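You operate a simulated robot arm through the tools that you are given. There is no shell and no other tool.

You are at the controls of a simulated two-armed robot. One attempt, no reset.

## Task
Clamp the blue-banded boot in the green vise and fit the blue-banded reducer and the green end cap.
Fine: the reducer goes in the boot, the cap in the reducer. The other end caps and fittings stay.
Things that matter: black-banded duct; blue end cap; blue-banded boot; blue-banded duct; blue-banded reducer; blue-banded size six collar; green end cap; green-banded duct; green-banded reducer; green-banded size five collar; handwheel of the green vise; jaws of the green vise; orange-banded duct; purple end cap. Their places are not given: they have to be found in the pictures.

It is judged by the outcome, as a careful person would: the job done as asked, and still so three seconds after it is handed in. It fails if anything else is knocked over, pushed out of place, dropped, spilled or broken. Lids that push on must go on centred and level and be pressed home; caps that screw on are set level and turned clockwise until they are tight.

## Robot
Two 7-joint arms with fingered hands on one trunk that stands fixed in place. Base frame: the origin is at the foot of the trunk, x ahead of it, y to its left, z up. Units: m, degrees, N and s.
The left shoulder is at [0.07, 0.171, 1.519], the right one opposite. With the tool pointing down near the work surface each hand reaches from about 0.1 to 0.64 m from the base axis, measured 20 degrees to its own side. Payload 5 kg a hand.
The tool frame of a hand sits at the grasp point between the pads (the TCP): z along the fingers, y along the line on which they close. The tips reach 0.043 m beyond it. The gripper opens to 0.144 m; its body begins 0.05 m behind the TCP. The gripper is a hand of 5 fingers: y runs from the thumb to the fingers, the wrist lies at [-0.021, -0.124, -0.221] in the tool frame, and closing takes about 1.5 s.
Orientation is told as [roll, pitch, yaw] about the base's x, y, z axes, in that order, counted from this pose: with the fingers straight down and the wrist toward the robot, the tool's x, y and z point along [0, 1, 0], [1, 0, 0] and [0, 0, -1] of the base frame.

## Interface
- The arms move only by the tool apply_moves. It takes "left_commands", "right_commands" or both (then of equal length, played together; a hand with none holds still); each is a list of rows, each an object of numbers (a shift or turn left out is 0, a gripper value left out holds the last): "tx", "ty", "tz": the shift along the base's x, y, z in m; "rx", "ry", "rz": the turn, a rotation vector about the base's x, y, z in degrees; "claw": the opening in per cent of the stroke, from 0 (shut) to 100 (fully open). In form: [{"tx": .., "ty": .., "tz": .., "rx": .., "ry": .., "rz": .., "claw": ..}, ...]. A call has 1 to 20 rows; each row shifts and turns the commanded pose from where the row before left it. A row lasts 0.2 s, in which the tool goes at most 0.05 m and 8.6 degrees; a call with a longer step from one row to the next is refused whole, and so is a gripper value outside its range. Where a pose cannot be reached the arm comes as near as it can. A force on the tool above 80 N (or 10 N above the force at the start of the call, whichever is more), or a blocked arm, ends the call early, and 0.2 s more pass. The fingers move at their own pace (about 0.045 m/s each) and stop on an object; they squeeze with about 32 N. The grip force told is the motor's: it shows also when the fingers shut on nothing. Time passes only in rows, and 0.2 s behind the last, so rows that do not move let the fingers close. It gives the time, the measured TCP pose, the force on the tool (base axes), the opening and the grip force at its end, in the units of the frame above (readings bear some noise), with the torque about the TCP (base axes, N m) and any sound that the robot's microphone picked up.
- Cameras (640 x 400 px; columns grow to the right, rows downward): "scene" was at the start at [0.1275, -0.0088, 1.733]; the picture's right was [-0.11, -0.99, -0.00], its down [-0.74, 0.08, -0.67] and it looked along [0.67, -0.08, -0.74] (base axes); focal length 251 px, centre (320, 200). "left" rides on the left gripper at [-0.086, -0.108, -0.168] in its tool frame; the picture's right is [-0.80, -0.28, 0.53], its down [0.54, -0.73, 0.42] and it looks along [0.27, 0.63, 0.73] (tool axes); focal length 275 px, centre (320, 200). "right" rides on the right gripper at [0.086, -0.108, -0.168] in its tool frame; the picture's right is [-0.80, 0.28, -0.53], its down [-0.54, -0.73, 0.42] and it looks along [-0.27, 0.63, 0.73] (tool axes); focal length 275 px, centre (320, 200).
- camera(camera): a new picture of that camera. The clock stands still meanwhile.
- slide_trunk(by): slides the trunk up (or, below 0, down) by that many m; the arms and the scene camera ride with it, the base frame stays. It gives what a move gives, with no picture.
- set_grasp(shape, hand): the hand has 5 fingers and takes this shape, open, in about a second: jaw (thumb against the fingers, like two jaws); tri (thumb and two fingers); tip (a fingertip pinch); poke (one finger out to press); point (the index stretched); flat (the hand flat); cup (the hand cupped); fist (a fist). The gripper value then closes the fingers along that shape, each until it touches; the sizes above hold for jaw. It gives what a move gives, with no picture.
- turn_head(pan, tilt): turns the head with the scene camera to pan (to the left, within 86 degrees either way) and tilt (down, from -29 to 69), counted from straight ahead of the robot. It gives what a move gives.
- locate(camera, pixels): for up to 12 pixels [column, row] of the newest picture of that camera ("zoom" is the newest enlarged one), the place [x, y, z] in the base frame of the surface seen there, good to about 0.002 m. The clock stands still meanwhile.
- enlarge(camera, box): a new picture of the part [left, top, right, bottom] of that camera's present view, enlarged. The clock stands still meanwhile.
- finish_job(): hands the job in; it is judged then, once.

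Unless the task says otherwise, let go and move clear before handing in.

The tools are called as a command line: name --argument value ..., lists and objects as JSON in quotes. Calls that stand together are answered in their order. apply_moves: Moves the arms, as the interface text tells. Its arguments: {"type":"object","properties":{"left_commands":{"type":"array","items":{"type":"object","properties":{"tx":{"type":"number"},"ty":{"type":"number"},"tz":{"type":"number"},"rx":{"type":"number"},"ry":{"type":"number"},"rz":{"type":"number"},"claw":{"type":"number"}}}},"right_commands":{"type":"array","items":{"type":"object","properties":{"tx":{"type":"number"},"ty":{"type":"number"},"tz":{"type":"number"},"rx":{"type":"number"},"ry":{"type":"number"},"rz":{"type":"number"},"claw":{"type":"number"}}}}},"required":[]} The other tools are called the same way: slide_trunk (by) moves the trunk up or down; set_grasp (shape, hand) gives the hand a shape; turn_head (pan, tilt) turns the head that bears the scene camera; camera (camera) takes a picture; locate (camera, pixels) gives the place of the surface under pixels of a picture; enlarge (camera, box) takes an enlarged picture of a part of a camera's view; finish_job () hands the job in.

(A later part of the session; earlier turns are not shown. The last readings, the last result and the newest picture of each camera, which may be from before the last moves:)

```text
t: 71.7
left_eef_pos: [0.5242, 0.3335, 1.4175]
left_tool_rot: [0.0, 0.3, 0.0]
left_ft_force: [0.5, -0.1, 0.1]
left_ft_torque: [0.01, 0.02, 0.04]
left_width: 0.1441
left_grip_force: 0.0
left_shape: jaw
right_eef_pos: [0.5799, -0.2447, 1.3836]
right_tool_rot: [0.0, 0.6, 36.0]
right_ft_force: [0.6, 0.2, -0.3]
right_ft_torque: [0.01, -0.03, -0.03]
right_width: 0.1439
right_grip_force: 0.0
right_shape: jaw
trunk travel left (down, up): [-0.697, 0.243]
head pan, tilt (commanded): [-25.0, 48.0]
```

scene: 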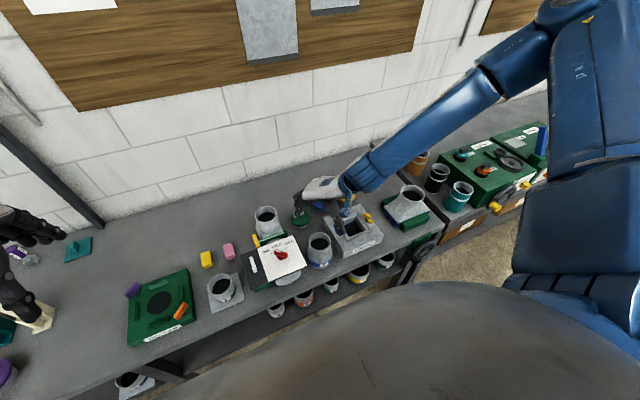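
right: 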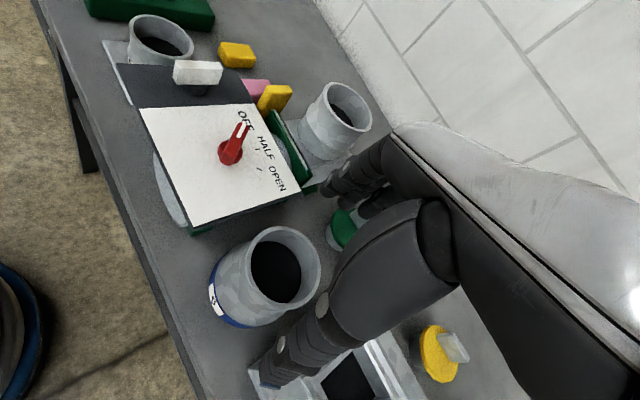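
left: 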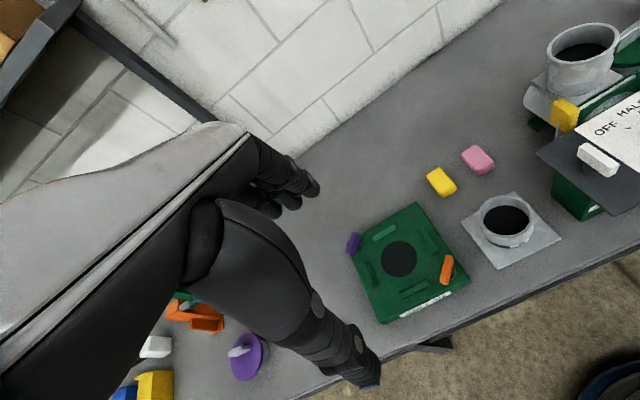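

slide_trunk --by -0.25

apply_moves --right_commands '[{"tz": -0.02}, {"tz": -0.02}, {"tz": -0.02}, {}]'

camera --camera "right"

camera --camera "scene"

```text
t: 74.3
left_eef_pos: [0.5254, 0.3328, 1.1684]
left_tool_rot: [0.0, 0.2, 0.0]
left_ft_force: [0.5, 1.9, -0.1]
left_ft_torque: [-0.01, 0.0, 0.01]
left_width: 0.1437
left_grip_force: 0.0
left_shape: jaw
right_eef_pos: [0.5805, -0.2435, 1.1347]
right_tool_rot: [0.1, 0.6, 36.1]
right_ft_force: [-0.9, 1.3, -0.2]
right_ft_torque: [-0.02, 0.01, 0.03]
right_width: 0.1439
right_grip_force: 0.0
right_shape: jaw
trunk travel left (down, up): [-0.447, 0.493]
head pan, tilt (commanded): [-25.0, 48.0]
```

```text
t: 75.3
left_eef_pos: [0.5244, 0.3331, 1.1679]
left_tool_rot: [0.1, 0.2, 0.0]
left_ft_force: [0.5, 0.1, 0.1]
left_ft_torque: [0.04, -0.02, 0.01]
left_width: 0.1436
left_grip_force: 0.1
left_shape: jaw
right_eef_pos: [0.5804, -0.244, 1.0733]
right_tool_rot: [0.1, 0.5, 36.0]
right_ft_force: [-0.1, 0.0, -0.9]
right_ft_torque: [0.01, 0.01, -0.02]
right_width: 0.1439
right_grip_force: 0.1
right_shape: jaw
trunk travel left (down, up): [-0.447, 0.493]
head pan, tilt (commanded): [-25.0, 48.0]
```

```text
taken
```

right: 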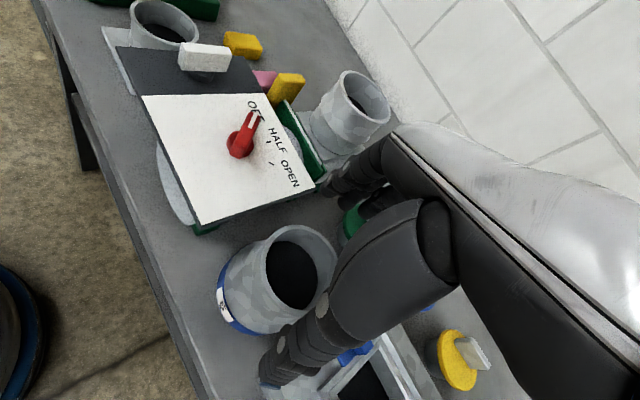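

```text
taken
```

scene: 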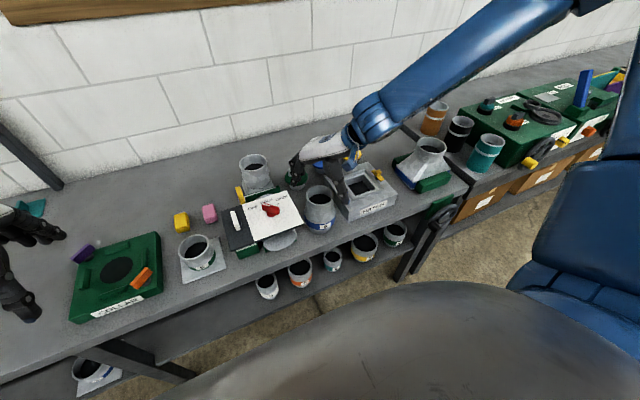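

Now the pose is reachable. I'll check clearance around the fingers and thumb before the final descent.

enlarge --camera "scene" --box '[270, 110, 400, 240]'

enlarge --camera "right" --box '[190, 90, 420, 400]'

locate --camera "zoom" --pixels '[[205, 110], [240, 145], [220, 160], [300, 100], [250, 120], [275, 135], [150, 350], [260, 145]]'

```text
3.08 times, centred on (335, 175) of scene
```

zoom: 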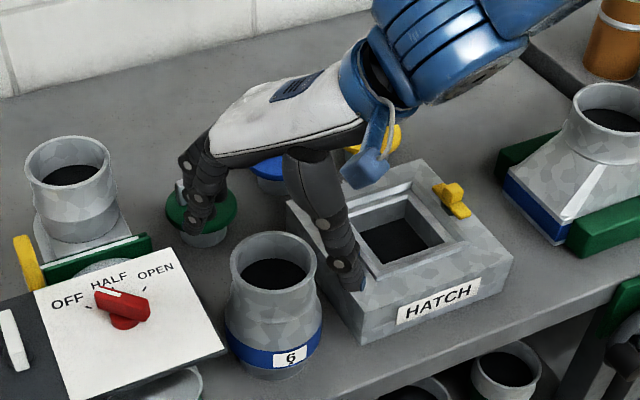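

```text
1.29 times, centred on (305, 245) of right
```

zoom: 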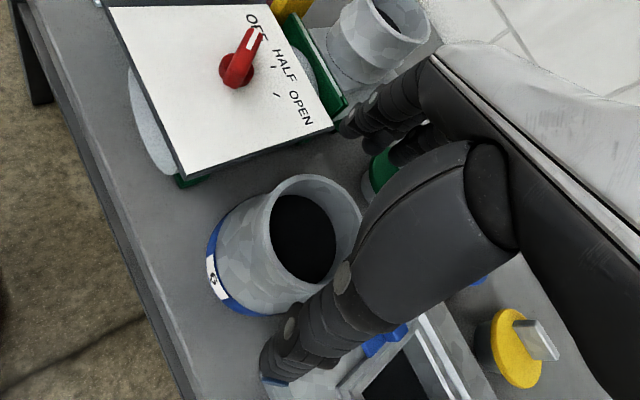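

```text
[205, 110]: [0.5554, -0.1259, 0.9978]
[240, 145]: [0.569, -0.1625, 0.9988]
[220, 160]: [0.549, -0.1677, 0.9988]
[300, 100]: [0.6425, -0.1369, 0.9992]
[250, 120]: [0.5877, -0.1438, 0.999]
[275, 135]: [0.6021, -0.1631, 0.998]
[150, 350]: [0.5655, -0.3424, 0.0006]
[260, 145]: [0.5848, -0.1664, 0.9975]
```

At yaw 36° the index finger would come down on the panel's edge (y≈-0.168, z≈0.999). I'll turn to about yaw 10° and narrow the opening to 80 % so all fingers clear it.

apply_moves --right_commands '[{"tz": 0.01, "rz": -6.5, "claw": 80}, {"rz": -6.5}, {"rz": -6.5}, {"rz": -6.5}, {}]'

camera --camera "right"

enlarge --camera "scene" --box '[270, 110, 400, 240]'

```text
t: 76.5
left_eef_pos: [0.5244, 0.3339, 1.1675]
left_tool_rot: [0.0, 0.2, -0.1]
left_ft_force: [-0.4, -0.2, 1.0]
left_ft_torque: [-0.02, 0.0, -0.02]
left_width: 0.1437
left_grip_force: 0.1
left_shape: jaw
right_eef_pos: [0.5796, -0.2443, 1.0833]
right_tool_rot: [0.1, 0.5, 9.9]
right_ft_force: [0.2, -0.8, -0.6]
right_ft_torque: [-0.04, -0.04, 0.01]
right_width: 0.1153
right_grip_force: 0.1
right_shape: jaw
trunk travel left (down, up): [-0.447, 0.493]
head pan, tilt (commanded): [-25.0, 48.0]
```

```text
taken
```

right: 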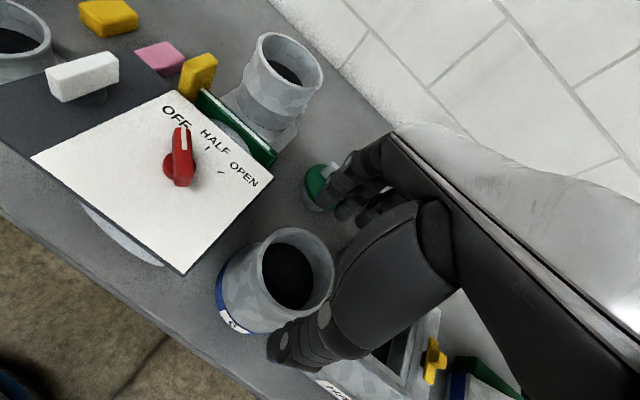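

```text
3.08 times, centred on (335, 175) of scene
```

zoom: 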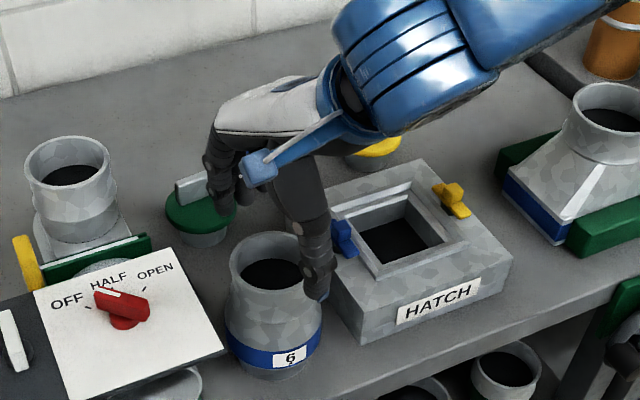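

Yaw 10° is reached and the fingers are clear of panel, cap and hatch. I'll descend to z≈1.012.

apply_moves --right_commands '[{"tx": 0.001, "tz": -0.02}, {"tz": -0.02}, {"tz": -0.016}, {}]'

camera --camera "right"

enlarge --camera "scene" --box '[270, 110, 400, 240]'

```text
t: 77.5
left_eef_pos: [0.5249, 0.3328, 1.1685]
left_tool_rot: [-0.1, 0.2, 0.0]
left_ft_force: [-0.5, 0.4, -0.2]
left_ft_torque: [-0.04, 0.01, 0.0]
left_width: 0.1435
left_grip_force: 0.0
left_shape: jaw
right_eef_pos: [0.5828, -0.2439, 1.0284]
right_tool_rot: [0.1, 0.5, 9.9]
right_ft_force: [-0.1, -0.5, -1.2]
right_ft_torque: [-0.01, 0.01, -0.01]
right_width: 0.1154
right_grip_force: 0.1
right_shape: jaw
trunk travel left (down, up): [-0.447, 0.493]
head pan, tilt (commanded): [-25.0, 48.0]
```

```text
taken
```

right: 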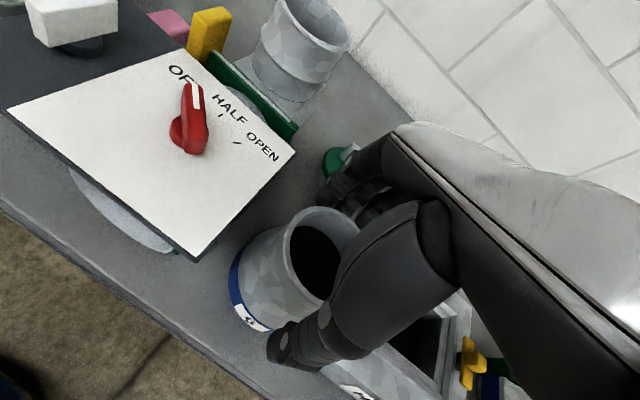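

```text
3.08 times, centred on (335, 175) of scene
```

zoom: 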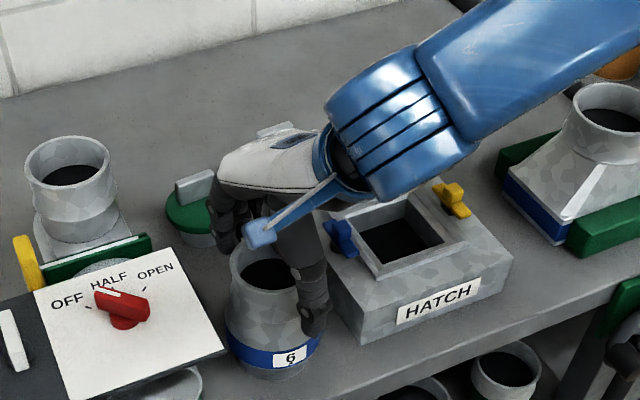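

locate --camera "zoom" --pixels '[[400, 120], [470, 120], [400, 190], [480, 60], [355, 175], [440, 160], [340, 240], [450, 195], [320, 320], [225, 245]]'

apply_moves --right_commands '[{"tx": -0.001, "tz": -0.014}, {}]'

```text
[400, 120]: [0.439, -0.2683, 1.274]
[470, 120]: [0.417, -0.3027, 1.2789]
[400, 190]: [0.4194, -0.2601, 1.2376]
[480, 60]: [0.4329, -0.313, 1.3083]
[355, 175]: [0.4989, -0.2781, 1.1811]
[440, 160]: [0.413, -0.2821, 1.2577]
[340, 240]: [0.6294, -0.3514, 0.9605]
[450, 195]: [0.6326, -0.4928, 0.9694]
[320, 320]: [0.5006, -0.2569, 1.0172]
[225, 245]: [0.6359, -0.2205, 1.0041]
```

```text
t: 78.1
left_eef_pos: [0.5244, 0.3324, 1.169]
left_tool_rot: [0.0, 0.2, 0.0]
left_ft_force: [0.8, -0.2, 0.4]
left_ft_torque: [0.0, -0.03, 0.01]
left_width: 0.1441
left_grip_force: 0.1
left_shape: jaw
right_eef_pos: [0.5804, -0.2439, 1.0153]
right_tool_rot: [0.1, 0.4, 10.0]
right_ft_force: [0.0, -0.5, -0.1]
right_ft_torque: [0.05, -0.03, -0.02]
right_width: 0.1156
right_grip_force: 0.1
right_shape: jaw
trunk travel left (down, up): [-0.447, 0.493]
head pan, tilt (commanded): [-25.0, 48.0]
```

The forearm is well above everything (z≈1.27). Now I'll close on the reducer's upper neck.

apply_moves --right_commands '[{"claw": 60}, {}, {"claw": 0}, {}, {}, {}, {}, {}, {}]'

camera --camera "right"

enlarge --camera "scene" --box '[270, 110, 400, 240]'

```text
t: 80.1
left_eef_pos: [0.525, 0.3321, 1.1679]
left_tool_rot: [-0.1, 0.2, 0.0]
left_ft_force: [-0.2, -0.5, 0.2]
left_ft_torque: [0.03, 0.0, 0.0]
left_width: 0.1436
left_grip_force: 0.1
left_shape: jaw
right_eef_pos: [0.5807, -0.2447, 1.0154]
right_tool_rot: [0.1, 0.4, 10.0]
right_ft_force: [-0.6, -0.5, -0.2]
right_ft_torque: [0.01, 0.02, 0.01]
right_width: 0.0712
right_grip_force: 32.3
right_shape: jaw
trunk travel left (down, up): [-0.447, 0.493]
head pan, tilt (commanded): [-25.0, 48.0]
```

```text
taken
```

right: 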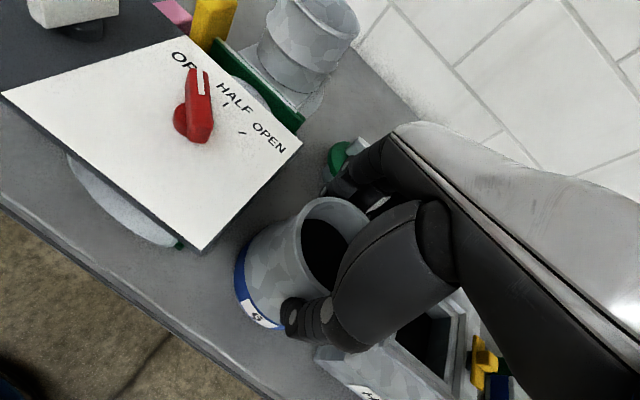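

```text
3.08 times, centred on (335, 175) of scene
```

zoom: 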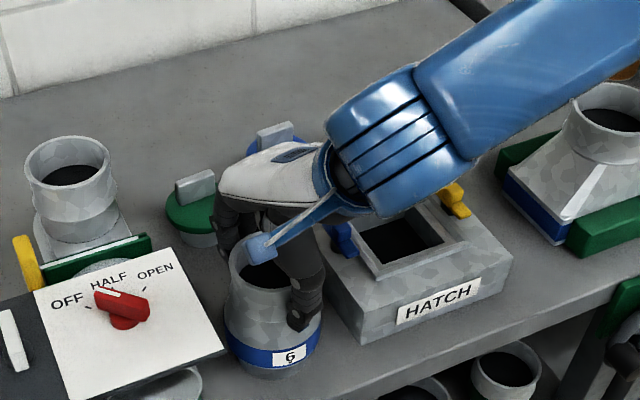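

The reducer is held at 0.071 m width. I'll lift it gently straight up with a slight outward shift.

apply_moves --right_commands '[{"tz": 0.006}, {"tz": 0.01}, {"tz": 0.014, "tx": 0.002}, {"tz": 0.016, "tx": 0.003}, {"tz": 0.018, "tx": 0.004}, {"tz": 0.018, "tx": 0.004}, {"tz": 0.014, "tx": 0.004}, {"tz": 0.008, "tx": 0.002}, {}]'

camera --camera "right"

enlarge --camera "scene" --box '[270, 110, 400, 240]'

```text
t: 82.1
left_eef_pos: [0.5248, 0.3325, 1.1677]
left_tool_rot: [0.1, 0.1, 0.0]
left_ft_force: [-0.7, -1.0, 0.8]
left_ft_torque: [-0.01, -0.02, -0.02]
left_width: 0.1437
left_grip_force: 0.0
left_shape: jaw
right_eef_pos: [0.5989, -0.2437, 1.1181]
right_tool_rot: [0.2, 0.7, 10.0]
right_ft_force: [0.0, 0.5, -2.8]
right_ft_torque: [-0.01, -0.05, -0.01]
right_width: 0.071
right_grip_force: 31.9
right_shape: jaw
trunk travel left (down, up): [-0.447, 0.493]
head pan, tilt (commanded): [-25.0, 48.0]
```

```text
taken
```

right: 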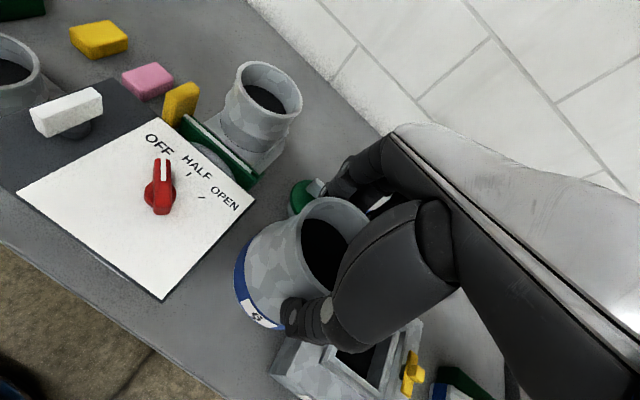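

```text
3.08 times, centred on (335, 175) of scene
```

zoom: 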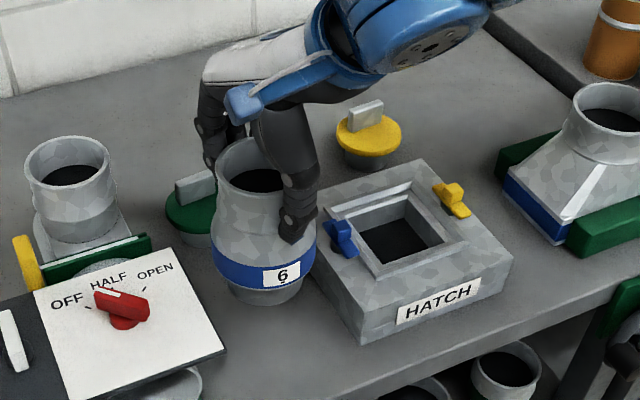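

The reducer is lifted, with its narrower spigot visible at (265,295). I'll carry it slowly toward the boot, rising a little over the hatch.

apply_moves --right_commands '[{"ty": -0.004, "tz": 0.01}, {"ty": -0.008, "tz": 0.012}, {"ty": -0.012, "tz": 0.012}, {"ty": -0.016, "tz": 0.01}, {"ty": -0.02, "tz": 0.003, "tx": 0.0017, "rz": -1.7}, {"ty": -0.02, "tz": 0.003, "tx": 0.0017, "rz": -1.7}, {"ty": -0.02, "tz": 0.003, "tx": 0.0017, "rz": -1.7}, {"ty": -0.02, "tz": 0.003, "tx": 0.0017, "rz": -1.7}, {"ty": -0.02, "tz": 0.003, "tx": 0.0017, "rz": -1.7}, {"ty": -0.02, "tz": 0.003, "tx": 0.0017, "rz": -1.7}, {"ty": -0.02, "tz": 0.003, "tx": 0.0017, "rz": -1.7}, {"ty": -0.02, "tz": 0.003, "tx": 0.0017, "rz": -1.7}, {"ty": -0.02, "tz": 0.003, "tx": 0.0017, "rz": -1.7}, {"ty": -0.014, "tz": 0.003, "tx": 0.0017, "rz": -1.7}, {"ty": -0.008}, {}]'

camera --camera "scene"

camera --camera "right"

```text
t: 85.5
left_eef_pos: [0.5248, 0.3326, 1.1673]
left_tool_rot: [0.0, 0.3, 0.1]
left_ft_force: [-0.6, 0.1, 0.3]
left_ft_torque: [-0.01, -0.02, 0.0]
left_width: 0.1438
left_grip_force: 0.1
left_shape: jaw
right_eef_pos: [0.6149, -0.4863, 1.192]
right_tool_rot: [0.1, 0.4, -7.1]
right_ft_force: [-0.9, 0.2, -2.4]
right_ft_torque: [0.02, -0.02, 0.03]
right_width: 0.0709
right_grip_force: 31.9
right_shape: jaw
trunk travel left (down, up): [-0.447, 0.493]
head pan, tilt (commanded): [-25.0, 48.0]
```

```text
taken
```

scene: 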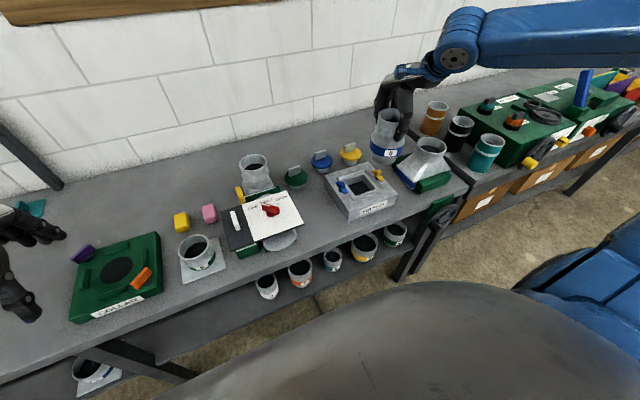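

```text
taken
```

right: 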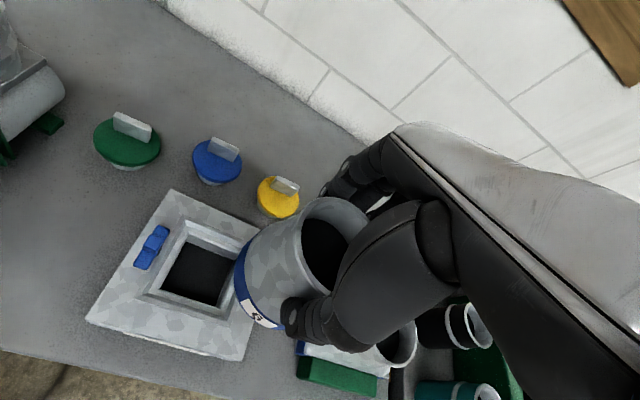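

The reducer is halfway, at (0.615,-0.486,1.192). I'll measure the boot's neck position now and then carry on.

enlarge --camera "scene" --box '[385, 125, 465, 205]'

locate --camera "zoom" --pixels '[[280, 85], [250, 115], [285, 75], [330, 60], [390, 65], [432, 90], [450, 118], [430, 148], [390, 160], [340, 162], [300, 148], [265, 125]]'

```text
5.00 times, centred on (425, 165) of scene
```

zoom: 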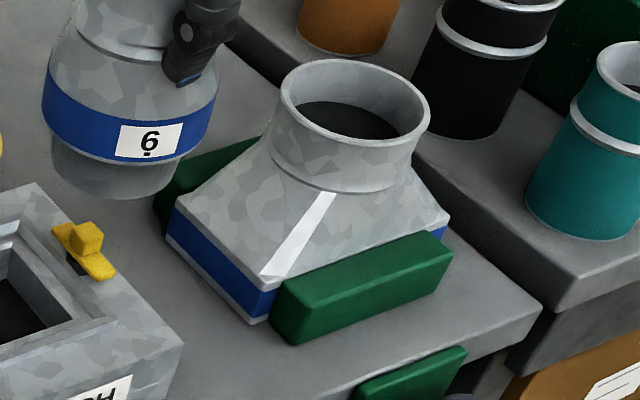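

```text
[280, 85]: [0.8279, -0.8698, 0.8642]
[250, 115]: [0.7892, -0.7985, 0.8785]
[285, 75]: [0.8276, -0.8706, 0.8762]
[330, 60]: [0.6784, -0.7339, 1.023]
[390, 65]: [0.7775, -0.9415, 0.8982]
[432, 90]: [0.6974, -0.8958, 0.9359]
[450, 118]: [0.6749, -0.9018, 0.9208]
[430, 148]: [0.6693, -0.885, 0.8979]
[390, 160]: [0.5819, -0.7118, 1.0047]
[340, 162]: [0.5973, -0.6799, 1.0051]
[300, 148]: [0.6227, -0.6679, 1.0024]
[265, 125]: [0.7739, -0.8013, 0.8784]
```

locate --camera "zoom" --pixels '[[284, 92], [300, 72], [340, 62], [388, 73], [418, 92], [426, 108], [412, 131], [380, 143], [345, 138], [310, 124], [290, 107], [363, 143]]'

locate --camera "zoom" --pixels '[[292, 92], [305, 78], [345, 67], [385, 80], [410, 98], [414, 112], [400, 130], [375, 137], [348, 133], [315, 120], [297, 104], [350, 110]]'

```text
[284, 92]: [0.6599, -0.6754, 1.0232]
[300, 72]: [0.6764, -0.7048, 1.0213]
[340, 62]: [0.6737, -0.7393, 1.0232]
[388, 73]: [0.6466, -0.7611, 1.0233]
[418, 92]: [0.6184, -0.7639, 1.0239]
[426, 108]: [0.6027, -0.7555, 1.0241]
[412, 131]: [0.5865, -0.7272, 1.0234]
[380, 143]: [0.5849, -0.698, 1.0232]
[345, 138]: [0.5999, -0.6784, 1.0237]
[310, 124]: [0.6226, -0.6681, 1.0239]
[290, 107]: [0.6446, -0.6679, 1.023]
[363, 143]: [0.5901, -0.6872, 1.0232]
```

```text
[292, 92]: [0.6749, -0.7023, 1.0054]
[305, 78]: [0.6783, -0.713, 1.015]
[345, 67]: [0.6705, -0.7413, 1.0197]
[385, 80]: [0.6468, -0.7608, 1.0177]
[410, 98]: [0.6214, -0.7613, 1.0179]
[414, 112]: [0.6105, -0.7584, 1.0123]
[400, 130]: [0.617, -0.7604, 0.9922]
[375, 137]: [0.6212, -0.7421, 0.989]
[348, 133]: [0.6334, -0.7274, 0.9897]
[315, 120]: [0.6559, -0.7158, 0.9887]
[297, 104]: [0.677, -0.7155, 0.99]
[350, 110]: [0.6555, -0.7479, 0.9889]
```

The neck centre is at (0.6315,-0.7155), rim z≈1.024. I'll measure the reducer as held: its spigot radius, and whether it hangs plumb.

enlarge --camera "scene" --box '[350, 90, 430, 190]'

```text
4.00 times, centred on (390, 140) of scene
```

zoom: 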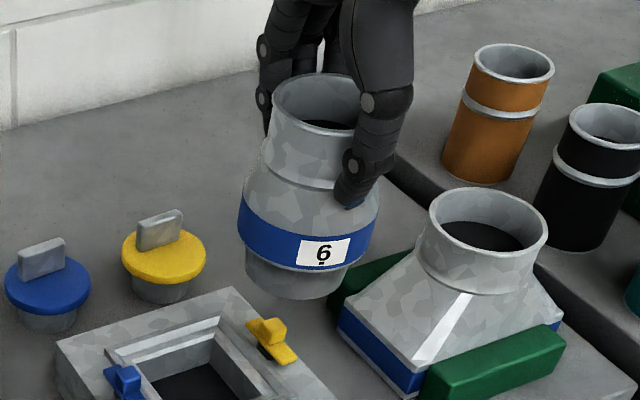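

locate --camera "zoom" --pixels '[[244, 222], [376, 232], [245, 255], [352, 270], [300, 295], [273, 290], [330, 292], [300, 255], [275, 100], [300, 140], [260, 180], [310, 180]]'

locate --camera "zoom" --pixels '[[247, 265], [255, 283], [285, 298], [320, 298], [340, 290], [348, 278], [350, 272], [262, 270], [300, 280], [330, 280], [285, 280], [310, 290]]'

```text
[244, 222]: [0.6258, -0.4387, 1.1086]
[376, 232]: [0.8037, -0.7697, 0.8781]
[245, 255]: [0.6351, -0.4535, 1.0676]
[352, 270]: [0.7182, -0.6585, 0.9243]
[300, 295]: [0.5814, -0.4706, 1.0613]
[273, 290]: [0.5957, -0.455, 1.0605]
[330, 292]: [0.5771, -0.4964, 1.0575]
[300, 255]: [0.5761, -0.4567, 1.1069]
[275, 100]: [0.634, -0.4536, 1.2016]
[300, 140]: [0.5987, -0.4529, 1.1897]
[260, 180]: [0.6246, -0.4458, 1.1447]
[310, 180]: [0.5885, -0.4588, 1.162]
```

```text
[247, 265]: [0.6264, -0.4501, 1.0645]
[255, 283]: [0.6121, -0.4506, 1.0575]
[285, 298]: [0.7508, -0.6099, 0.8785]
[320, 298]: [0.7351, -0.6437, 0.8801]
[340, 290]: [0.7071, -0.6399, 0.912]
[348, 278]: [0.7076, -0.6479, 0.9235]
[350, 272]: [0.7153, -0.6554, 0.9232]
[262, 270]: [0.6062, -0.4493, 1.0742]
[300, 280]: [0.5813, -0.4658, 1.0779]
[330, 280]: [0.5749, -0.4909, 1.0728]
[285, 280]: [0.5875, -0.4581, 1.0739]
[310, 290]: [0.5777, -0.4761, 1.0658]
```

The spigot has radius 0.038 about the TCP axis and hangs plumb, bottom at z≈1.057. I'll carry it on to directly above the boot neck (0.6315,-0.7155).

apply_moves --right_commands '[{"ty": -0.006, "tx": 0.001}, {"ty": -0.012, "tx": 0.001, "rz": -1.5}, {"ty": -0.018, "tx": 0.0014, "rz": -1.5}, {"ty": -0.02, "tx": 0.0014, "rz": -1.5}, {"ty": -0.02, "tx": 0.0014, "rz": -1.5}, {"ty": -0.02, "tx": 0.0014, "rz": -1.5}, {"ty": -0.02, "tx": 0.0014, "rz": -1.5}, {"ty": -0.02, "tx": 0.0014, "rz": -1.5}, {"ty": -0.02, "tx": 0.0014, "rz": -1.5}, {"ty": -0.02, "tx": 0.0014, "rz": -1.5}, {"ty": -0.02, "tx": 0.0014, "rz": -1.5}, {"ty": -0.018, "tx": 0.0014, "rz": -1.5}, {"ty": -0.01, "tx": 0.0006}, {"ty": -0.0052}, {}, {}]'

camera --camera "right"

turn_head --pan -42 --tilt 38

camera --camera "scene"

```text
t: 88.9
left_eef_pos: [0.5243, 0.3316, 1.1665]
left_tool_rot: [0.0, 0.2, -0.1]
left_ft_force: [1.0, -0.5, 0.4]
left_ft_torque: [0.0, 0.02, -0.02]
left_width: 0.1441
left_grip_force: 0.0
left_shape: jaw
right_eef_pos: [0.6328, -0.7157, 1.1923]
right_tool_rot: [0.1, 0.5, -23.6]
right_ft_force: [0.3, 0.4, -2.3]
right_ft_torque: [-0.01, -0.02, 0.01]
right_width: 0.0707
right_grip_force: 31.6
right_shape: jaw
trunk travel left (down, up): [-0.447, 0.493]
head pan, tilt (commanded): [-25.0, 48.0]
```

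```text
taken
```

right: 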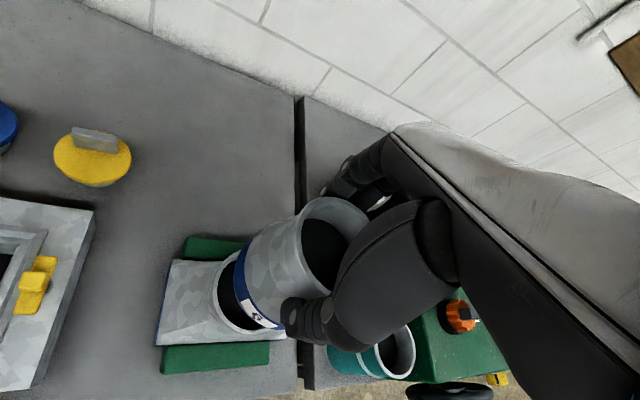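

```text
t: 89.7
left_eef_pos: [0.5241, 0.3321, 1.1688]
left_tool_rot: [0.0, 0.2, 0.0]
left_ft_force: [0.6, 0.2, 0.1]
left_ft_torque: [-0.01, -0.01, 0.0]
left_width: 0.144
left_grip_force: 0.0
left_shape: jaw
right_eef_pos: [0.6314, -0.7156, 1.1928]
right_tool_rot: [0.1, 0.4, -23.4]
right_ft_force: [-0.3, 0.5, -3.0]
right_ft_torque: [0.01, 0.0, -0.02]
right_width: 0.0711
right_grip_force: 32.0
right_shape: jaw
trunk travel left (down, up): [-0.447, 0.493]
head pan, tilt (commanded): [-42.0, 38.0]
```

```text
taken
```

scene: 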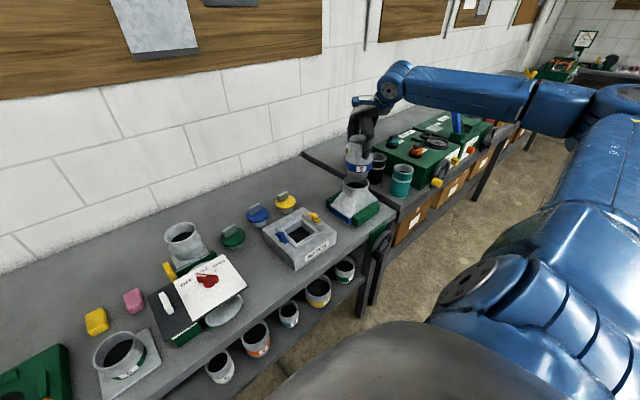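

The reducer is over the boot. I'll zoom in and check its alignment and plumbness before lowering.

enlarge --camera "scene" --box '[320, 110, 400, 230]'

enlarge --camera "right" --box '[150, 180, 330, 380]'

```text
3.33 times, centred on (360, 170) of scene
```

zoom: 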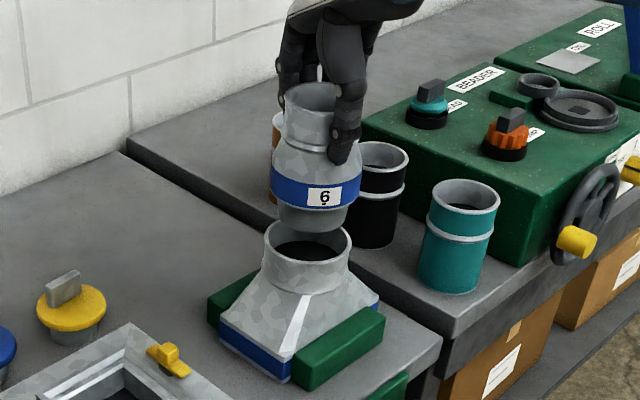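

```text
2.00 times, centred on (240, 280) of right
```

zoom: 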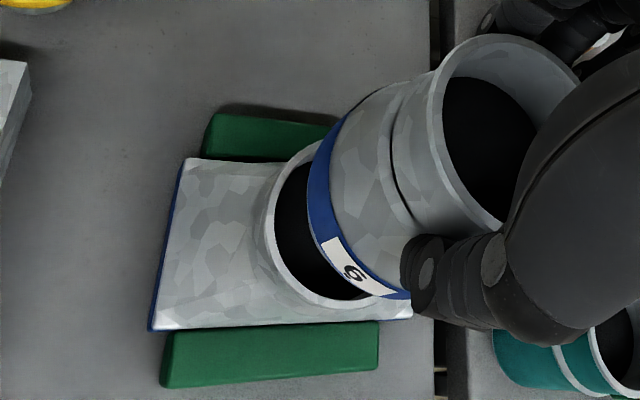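

locate --camera "zoom" --pixels '[[267, 225], [275, 190], [300, 156], [285, 272], [315, 298], [345, 304], [372, 298], [435, 110], [450, 70], [490, 42], [530, 45], [495, 215]]'

enlarge --camera "scene" --box '[335, 130, 385, 190]'

locate --camera "zoom" --pixels '[[195, 270], [380, 275], [225, 300], [270, 318], [320, 318], [360, 300], [200, 285], [210, 260], [290, 300], [340, 300], [250, 295], [150, 350]]'

```text
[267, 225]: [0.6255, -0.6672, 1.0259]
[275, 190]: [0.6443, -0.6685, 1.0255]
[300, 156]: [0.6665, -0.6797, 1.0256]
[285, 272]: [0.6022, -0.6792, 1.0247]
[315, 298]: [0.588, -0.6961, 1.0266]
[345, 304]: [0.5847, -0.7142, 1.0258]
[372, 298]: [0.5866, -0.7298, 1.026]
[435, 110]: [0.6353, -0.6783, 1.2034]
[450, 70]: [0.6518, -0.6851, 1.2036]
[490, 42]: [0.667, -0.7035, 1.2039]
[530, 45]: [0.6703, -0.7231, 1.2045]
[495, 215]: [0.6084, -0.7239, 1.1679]
```

```text
6.67 times, centred on (360, 160) of scene
```

zoom: 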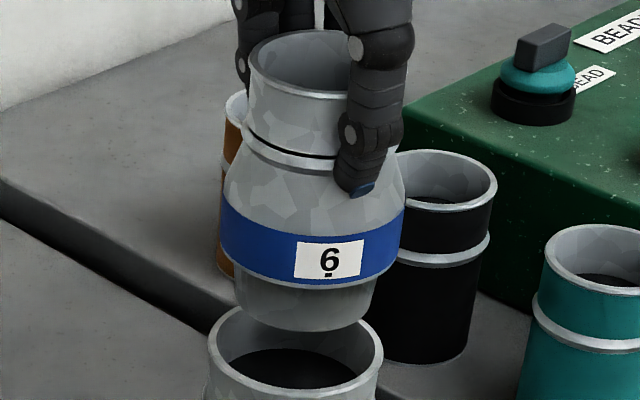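

```text
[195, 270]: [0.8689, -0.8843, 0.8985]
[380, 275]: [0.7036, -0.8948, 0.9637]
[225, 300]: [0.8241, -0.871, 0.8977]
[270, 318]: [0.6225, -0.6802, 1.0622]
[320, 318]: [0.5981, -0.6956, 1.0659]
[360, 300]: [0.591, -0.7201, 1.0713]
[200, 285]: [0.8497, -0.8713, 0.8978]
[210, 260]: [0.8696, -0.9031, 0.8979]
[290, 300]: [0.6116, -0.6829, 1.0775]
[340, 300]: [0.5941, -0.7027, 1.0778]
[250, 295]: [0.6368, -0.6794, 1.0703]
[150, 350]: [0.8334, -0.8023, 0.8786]
```

Comparing like with like, the spigot centre is ≈(0.6285,-0.716) and the neck centre ≈(0.6315,-0.7155) in the scene camera, so I'll shift +2.5 mm in x and lower halfway.

apply_moves --right_commands '[{"tx": 0.0025, "ty": 0.001}, {"tz": -0.01}, {"tz": -0.012}, {"tz": -0.008}, {}, {}]'

enlarge --camera "scene" --box '[335, 130, 385, 190]'

enlarge --camera "right" --box '[150, 180, 330, 380]'

```text
t: 91.1
left_eef_pos: [0.5253, 0.3338, 1.168]
left_tool_rot: [0.0, 0.2, 0.0]
left_ft_force: [-0.1, 0.5, -0.4]
left_ft_torque: [0.03, 0.0, 0.01]
left_width: 0.1439
left_grip_force: 0.1
left_shape: jaw
right_eef_pos: [0.6351, -0.7149, 1.1617]
right_tool_rot: [0.1, 0.5, -23.5]
right_ft_force: [0.3, 0.3, -2.3]
right_ft_torque: [0.01, -0.04, -0.01]
right_width: 0.0711
right_grip_force: 32.0
right_shape: jaw
trunk travel left (down, up): [-0.447, 0.493]
head pan, tilt (commanded): [-42.0, 38.0]
```

```text
6.67 times, centred on (360, 160) of scene
```

zoom: 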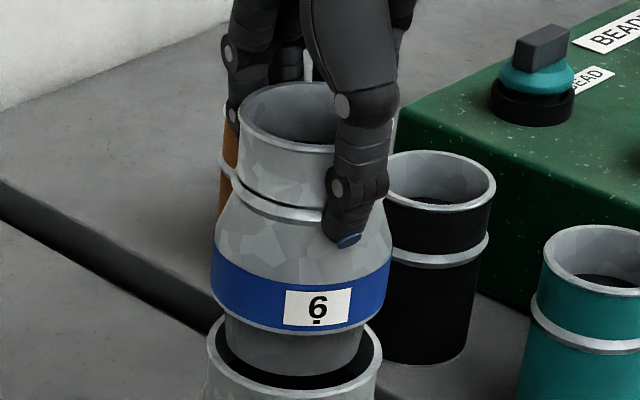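

```text
2.00 times, centred on (240, 280) of right
```

zoom: 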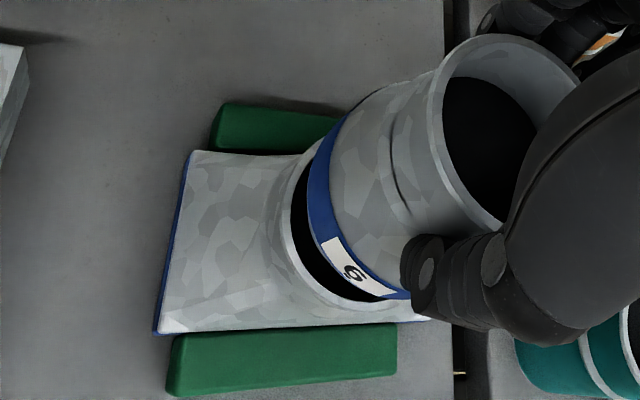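

The spigot is entering the neck, centred laterally (gaps about 9 and 12 px). I'll lower in small steps till it seats.

apply_moves --right_commands '[{"tz": -0.006}, {"tz": -0.006}, {"tz": -0.005}, {}, {}]'

enlarge --camera "scene" --box '[335, 130, 385, 190]'

```text
t: 92.3
left_eef_pos: [0.5249, 0.3326, 1.1684]
left_tool_rot: [-0.1, 0.2, 0.0]
left_ft_force: [0.7, 0.8, -0.3]
left_ft_torque: [0.0, 0.0, 0.02]
left_width: 0.1437
left_grip_force: 0.0
left_shape: jaw
right_eef_pos: [0.6355, -0.7143, 1.1449]
right_tool_rot: [0.2, 0.5, -23.6]
right_ft_force: [0.8, 0.1, -2.5]
right_ft_torque: [0.0, 0.02, -0.02]
right_width: 0.0712
right_grip_force: 32.0
right_shape: jaw
trunk travel left (down, up): [-0.447, 0.493]
head pan, tilt (commanded): [-42.0, 38.0]
```

```text
6.67 times, centred on (360, 160) of scene
```

zoom: 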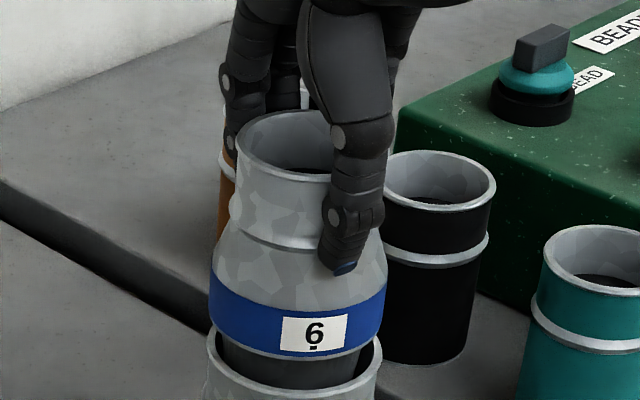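

enlarge --camera "scene" --box '[342, 168, 378, 198]'

locate --camera "zoom" --pixels '[[170, 150], [440, 165], [200, 190], [250, 215], [320, 230], [380, 220], [420, 195], [225, 160], [300, 190], [380, 180], [120, 140], [470, 150]]'

```text
13.33 times, centred on (360, 183) of scene
```

zoom: 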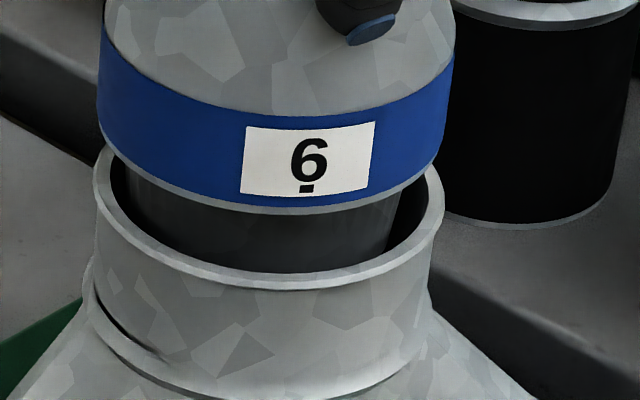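

```text
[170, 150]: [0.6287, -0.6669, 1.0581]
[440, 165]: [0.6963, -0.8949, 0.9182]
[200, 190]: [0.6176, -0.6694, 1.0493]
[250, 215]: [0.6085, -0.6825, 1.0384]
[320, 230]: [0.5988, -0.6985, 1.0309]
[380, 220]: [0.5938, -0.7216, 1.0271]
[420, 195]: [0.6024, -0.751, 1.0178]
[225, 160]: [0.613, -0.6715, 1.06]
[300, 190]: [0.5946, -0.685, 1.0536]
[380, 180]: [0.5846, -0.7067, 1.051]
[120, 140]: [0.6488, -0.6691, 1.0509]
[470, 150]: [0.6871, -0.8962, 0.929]
```

The close-up shows the spigot about 1.8 mm left of centre in the neck (gaps 18 px and 31 px). I'll shift 2 mm in -y and lower on to the seat.

apply_moves --right_commands '[{"ty": -0.0021}, {}, {"tz": -0.004}, {"tz": -0.003}, {}, {}]'

enlarge --camera "scene" --box '[342, 168, 378, 198]'

```text
t: 93.7
left_eef_pos: [0.5236, 0.3329, 1.1685]
left_tool_rot: [0.0, 0.2, -0.1]
left_ft_force: [-0.1, 0.4, -1.0]
left_ft_torque: [0.0, -0.04, -0.03]
left_width: 0.1438
left_grip_force: 0.1
left_shape: jaw
right_eef_pos: [0.6354, -0.7167, 1.1378]
right_tool_rot: [0.2, 0.5, -23.5]
right_ft_force: [0.1, -0.6, -2.4]
right_ft_torque: [0.01, 0.01, -0.02]
right_width: 0.071
right_grip_force: 31.6
right_shape: jaw
trunk travel left (down, up): [-0.447, 0.493]
head pan, tilt (commanded): [-42.0, 38.0]
```

```text
13.33 times, centred on (360, 183) of scene
```

zoom: 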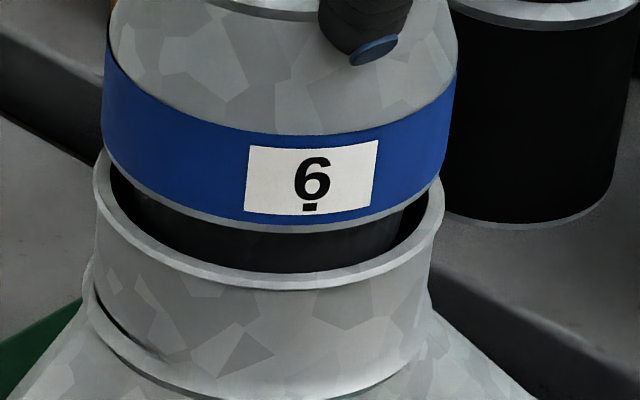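

apply_moves --right_commands '[{"tz": -0.003}, {}, {"tz": -0.003}, {}, {}]'

enlarge --camera "scene" --box '[342, 168, 378, 198]'

```text
t: 94.9
left_eef_pos: [0.5242, 0.3321, 1.1684]
left_tool_rot: [0.0, 0.2, 0.1]
left_ft_force: [-0.3, 0.8, 0.9]
left_ft_torque: [-0.01, -0.02, 0.0]
left_width: 0.1438
left_grip_force: 0.1
left_shape: jaw
right_eef_pos: [0.6347, -0.7166, 1.1318]
right_tool_rot: [0.2, 0.5, -23.5]
right_ft_force: [0.1, 0.1, -3.0]
right_ft_torque: [0.02, -0.05, -0.01]
right_width: 0.0709
right_grip_force: 32.4
right_shape: jaw
trunk travel left (down, up): [-0.447, 0.493]
head pan, tilt (commanded): [-42.0, 38.0]
```

```text
13.33 times, centred on (360, 183) of scene
```

zoom: 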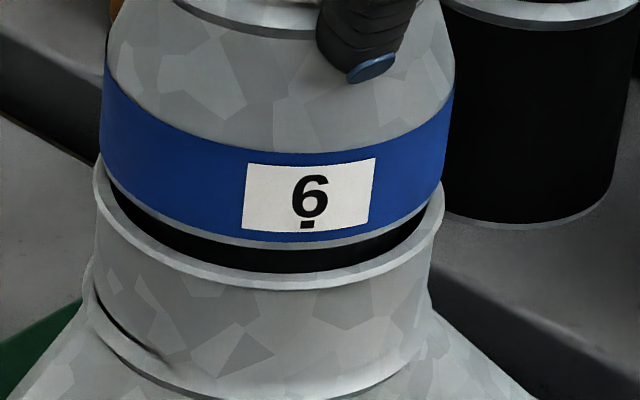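

There's still a visible gap (band edge at y≈245 vs rim front ≈285), roughly a centimetre. I'll keep lowering in small steps until contact.

apply_moves --right_commands '[{"tz": -0.003}, {}, {"tz": -0.003}, {}, {}]'

apply_moves --right_commands '[{"tz": -0.002}, {}, {"tz": -0.001}, {}]'

enlarge --camera "scene" --box '[342, 168, 378, 198]'

```text
t: 96.1
left_eef_pos: [0.5242, 0.3323, 1.1684]
left_tool_rot: [-0.1, 0.2, 0.1]
left_ft_force: [0.0, -0.5, 0.2]
left_ft_torque: [0.0, 0.04, -0.03]
left_width: 0.1436
left_grip_force: 0.1
left_shape: jaw
right_eef_pos: [0.6349, -0.716, 1.1262]
right_tool_rot: [0.1, 0.6, -23.5]
right_ft_force: [0.1, -0.2, -2.1]
right_ft_torque: [0.01, 0.0, -0.03]
right_width: 0.071
right_grip_force: 32.4
right_shape: jaw
trunk travel left (down, up): [-0.447, 0.493]
head pan, tilt (commanded): [-42.0, 38.0]
```

```text
t: 97.1
left_eef_pos: [0.5242, 0.3329, 1.1684]
left_tool_rot: [0.0, 0.2, -0.1]
left_ft_force: [0.4, -0.1, -0.3]
left_ft_torque: [-0.01, 0.01, -0.03]
left_width: 0.1439
left_grip_force: 0.1
left_shape: jaw
right_eef_pos: [0.6353, -0.7163, 1.1245]
right_tool_rot: [0.1, 0.4, -23.5]
right_ft_force: [-0.1, -0.7, 3.8]
right_ft_torque: [-0.08, -0.13, 0.01]
right_width: 0.0705
right_grip_force: 31.7
right_shape: jaw
trunk travel left (down, up): [-0.447, 0.493]
head pan, tilt (commanded): [-42.0, 38.0]
```

```text
13.33 times, centred on (360, 183) of scene
```

zoom: 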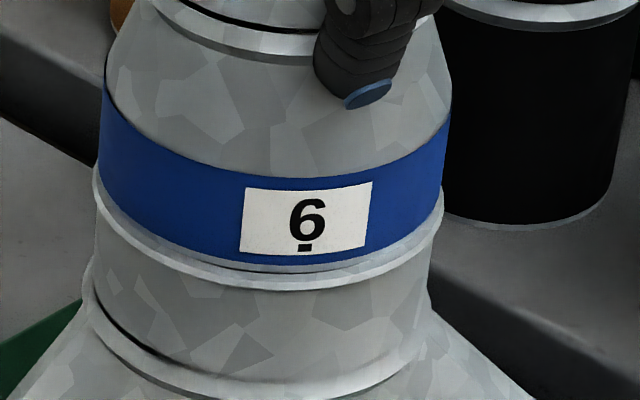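

Contact is felt (+3.8 N) and the body's edge now meets the rim all round. I'll press down a little more to be sure it is home.

apply_moves --right_commands '[{"tz": -0.002}, {}, {"tz": -0.002}, {}]'

enlarge --camera "scene" --box '[342, 168, 378, 198]'

```text
t: 98.1
left_eef_pos: [0.5232, 0.3338, 1.1683]
left_tool_rot: [-0.1, 0.1, 0.0]
left_ft_force: [0.5, -1.1, 0.0]
left_ft_torque: [0.0, 0.01, 0.01]
left_width: 0.1441
left_grip_force: 0.0
left_shape: jaw
right_eef_pos: [0.6347, -0.7155, 1.1238]
right_tool_rot: [0.1, 0.3, -23.5]
right_ft_force: [1.2, -2.4, 22.1]
right_ft_torque: [-0.18, -0.25, -0.05]
right_width: 0.0716
right_grip_force: 32.1
right_shape: jaw
trunk travel left (down, up): [-0.447, 0.493]
head pan, tilt (commanded): [-42.0, 38.0]
```

```text
13.33 times, centred on (360, 183) of scene
```

zoom: 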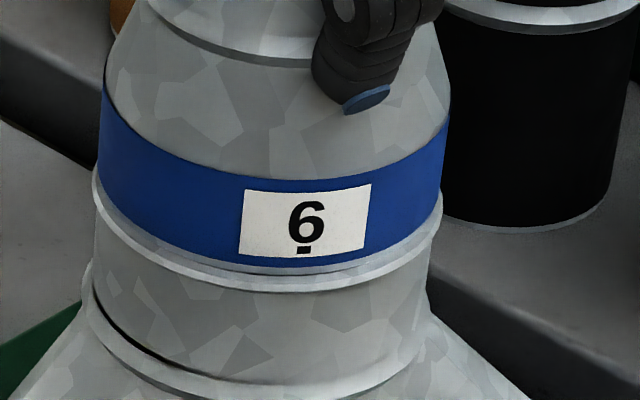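

It holds firm under 22 N with no further travel, so it is seated. I'll ease off, open the hand and rise.

apply_moves --right_commands '[{"tz": 0.002}, {"tz": 0.001}, {"claw": 85}, {}, {}, {}, {}, {}, {"tz": 0.015}, {"tz": 0.03}, {"tz": 0.04}, {"tz": 0.04}, {}]'

enlarge --camera "scene" --box '[325, 110, 395, 220]'

camera --camera "right"

```text
t: 100.9
left_eef_pos: [0.5239, 0.3331, 1.1682]
left_tool_rot: [0.1, 0.3, 0.1]
left_ft_force: [-0.2, 0.1, 0.9]
left_ft_torque: [-0.03, 0.01, 0.0]
left_width: 0.1436
left_grip_force: 0.1
left_shape: jaw
right_eef_pos: [0.6354, -0.7168, 1.2478]
right_tool_rot: [0.1, 0.5, -23.5]
right_ft_force: [0.2, -0.6, 0.0]
right_ft_torque: [0.0, -0.05, -0.04]
right_width: 0.1221
right_grip_force: 0.1
right_shape: jaw
trunk travel left (down, up): [-0.447, 0.493]
head pan, tilt (commanded): [-42.0, 38.0]
```

```text
3.64 times, centred on (360, 165) of scene
```

zoom: 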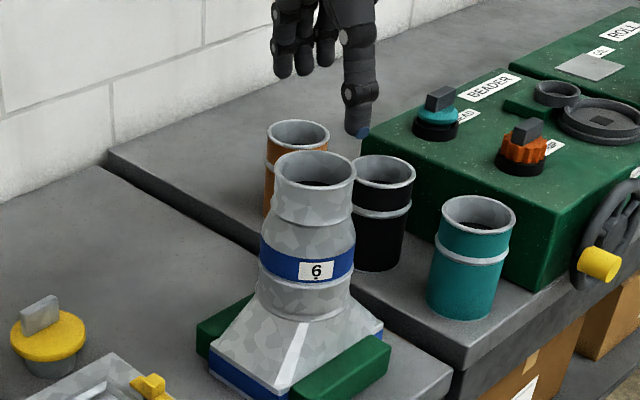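

```text
taken
```

right: 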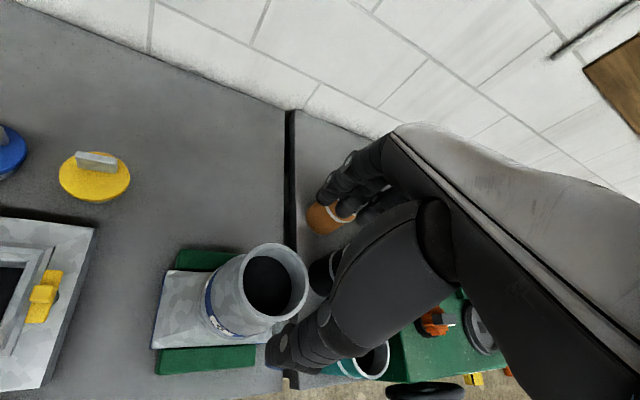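

The reducer stands upright in the boot. I'll measure its rim (level and centre) for fitting the cap.

enlarge --camera "right" --box '[190, 225, 330, 345]'

locate --camera "zoom" --pixels '[[180, 170], [200, 115], [245, 75], [295, 65], [340, 85], [375, 130], [385, 190], [370, 250], [330, 290], [270, 298], [215, 265], [185, 215]]'

```text
3.33 times, centred on (260, 285) of right
```

zoom: 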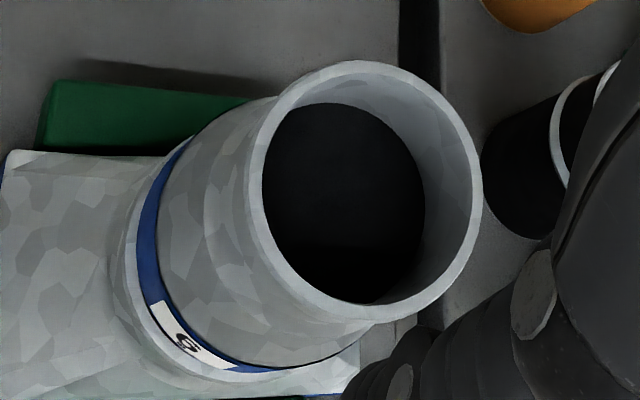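

```text
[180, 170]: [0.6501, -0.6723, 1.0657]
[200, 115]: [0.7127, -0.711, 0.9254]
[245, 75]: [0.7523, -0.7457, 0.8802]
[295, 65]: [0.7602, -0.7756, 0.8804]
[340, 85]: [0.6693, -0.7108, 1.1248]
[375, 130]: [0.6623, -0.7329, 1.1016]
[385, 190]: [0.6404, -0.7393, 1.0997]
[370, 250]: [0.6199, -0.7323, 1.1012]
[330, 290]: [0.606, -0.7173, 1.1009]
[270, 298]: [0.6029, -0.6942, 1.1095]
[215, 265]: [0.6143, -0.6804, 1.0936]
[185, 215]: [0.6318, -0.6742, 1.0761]
```

locate --camera "zoom" --pixels '[[255, 190], [265, 135], [302, 87], [363, 66], [422, 88], [460, 135], [475, 190], [458, 245], [428, 290], [385, 314], [325, 298], [275, 255]]'

locate --camera "zoom" --pixels '[[262, 190], [280, 120], [340, 95], [395, 100], [440, 140], [450, 200], [435, 250], [400, 290], [360, 300], [345, 200], [300, 270], [380, 120]]'

```text
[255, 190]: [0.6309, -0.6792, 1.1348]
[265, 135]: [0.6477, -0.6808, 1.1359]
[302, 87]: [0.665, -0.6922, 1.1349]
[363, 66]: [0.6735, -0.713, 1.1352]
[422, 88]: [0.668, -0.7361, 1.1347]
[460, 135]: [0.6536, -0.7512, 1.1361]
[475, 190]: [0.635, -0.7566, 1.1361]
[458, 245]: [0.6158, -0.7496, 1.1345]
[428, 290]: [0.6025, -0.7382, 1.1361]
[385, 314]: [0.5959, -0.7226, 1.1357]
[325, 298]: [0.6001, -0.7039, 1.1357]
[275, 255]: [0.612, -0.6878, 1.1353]
```

```text
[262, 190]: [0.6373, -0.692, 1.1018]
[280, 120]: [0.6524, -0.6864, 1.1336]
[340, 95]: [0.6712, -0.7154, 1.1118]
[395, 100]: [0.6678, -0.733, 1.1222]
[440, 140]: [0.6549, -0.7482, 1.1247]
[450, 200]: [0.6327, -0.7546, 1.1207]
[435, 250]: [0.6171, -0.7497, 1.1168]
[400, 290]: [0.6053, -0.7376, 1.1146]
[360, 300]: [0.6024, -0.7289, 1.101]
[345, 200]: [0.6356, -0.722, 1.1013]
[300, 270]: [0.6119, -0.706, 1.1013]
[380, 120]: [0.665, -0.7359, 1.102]
```

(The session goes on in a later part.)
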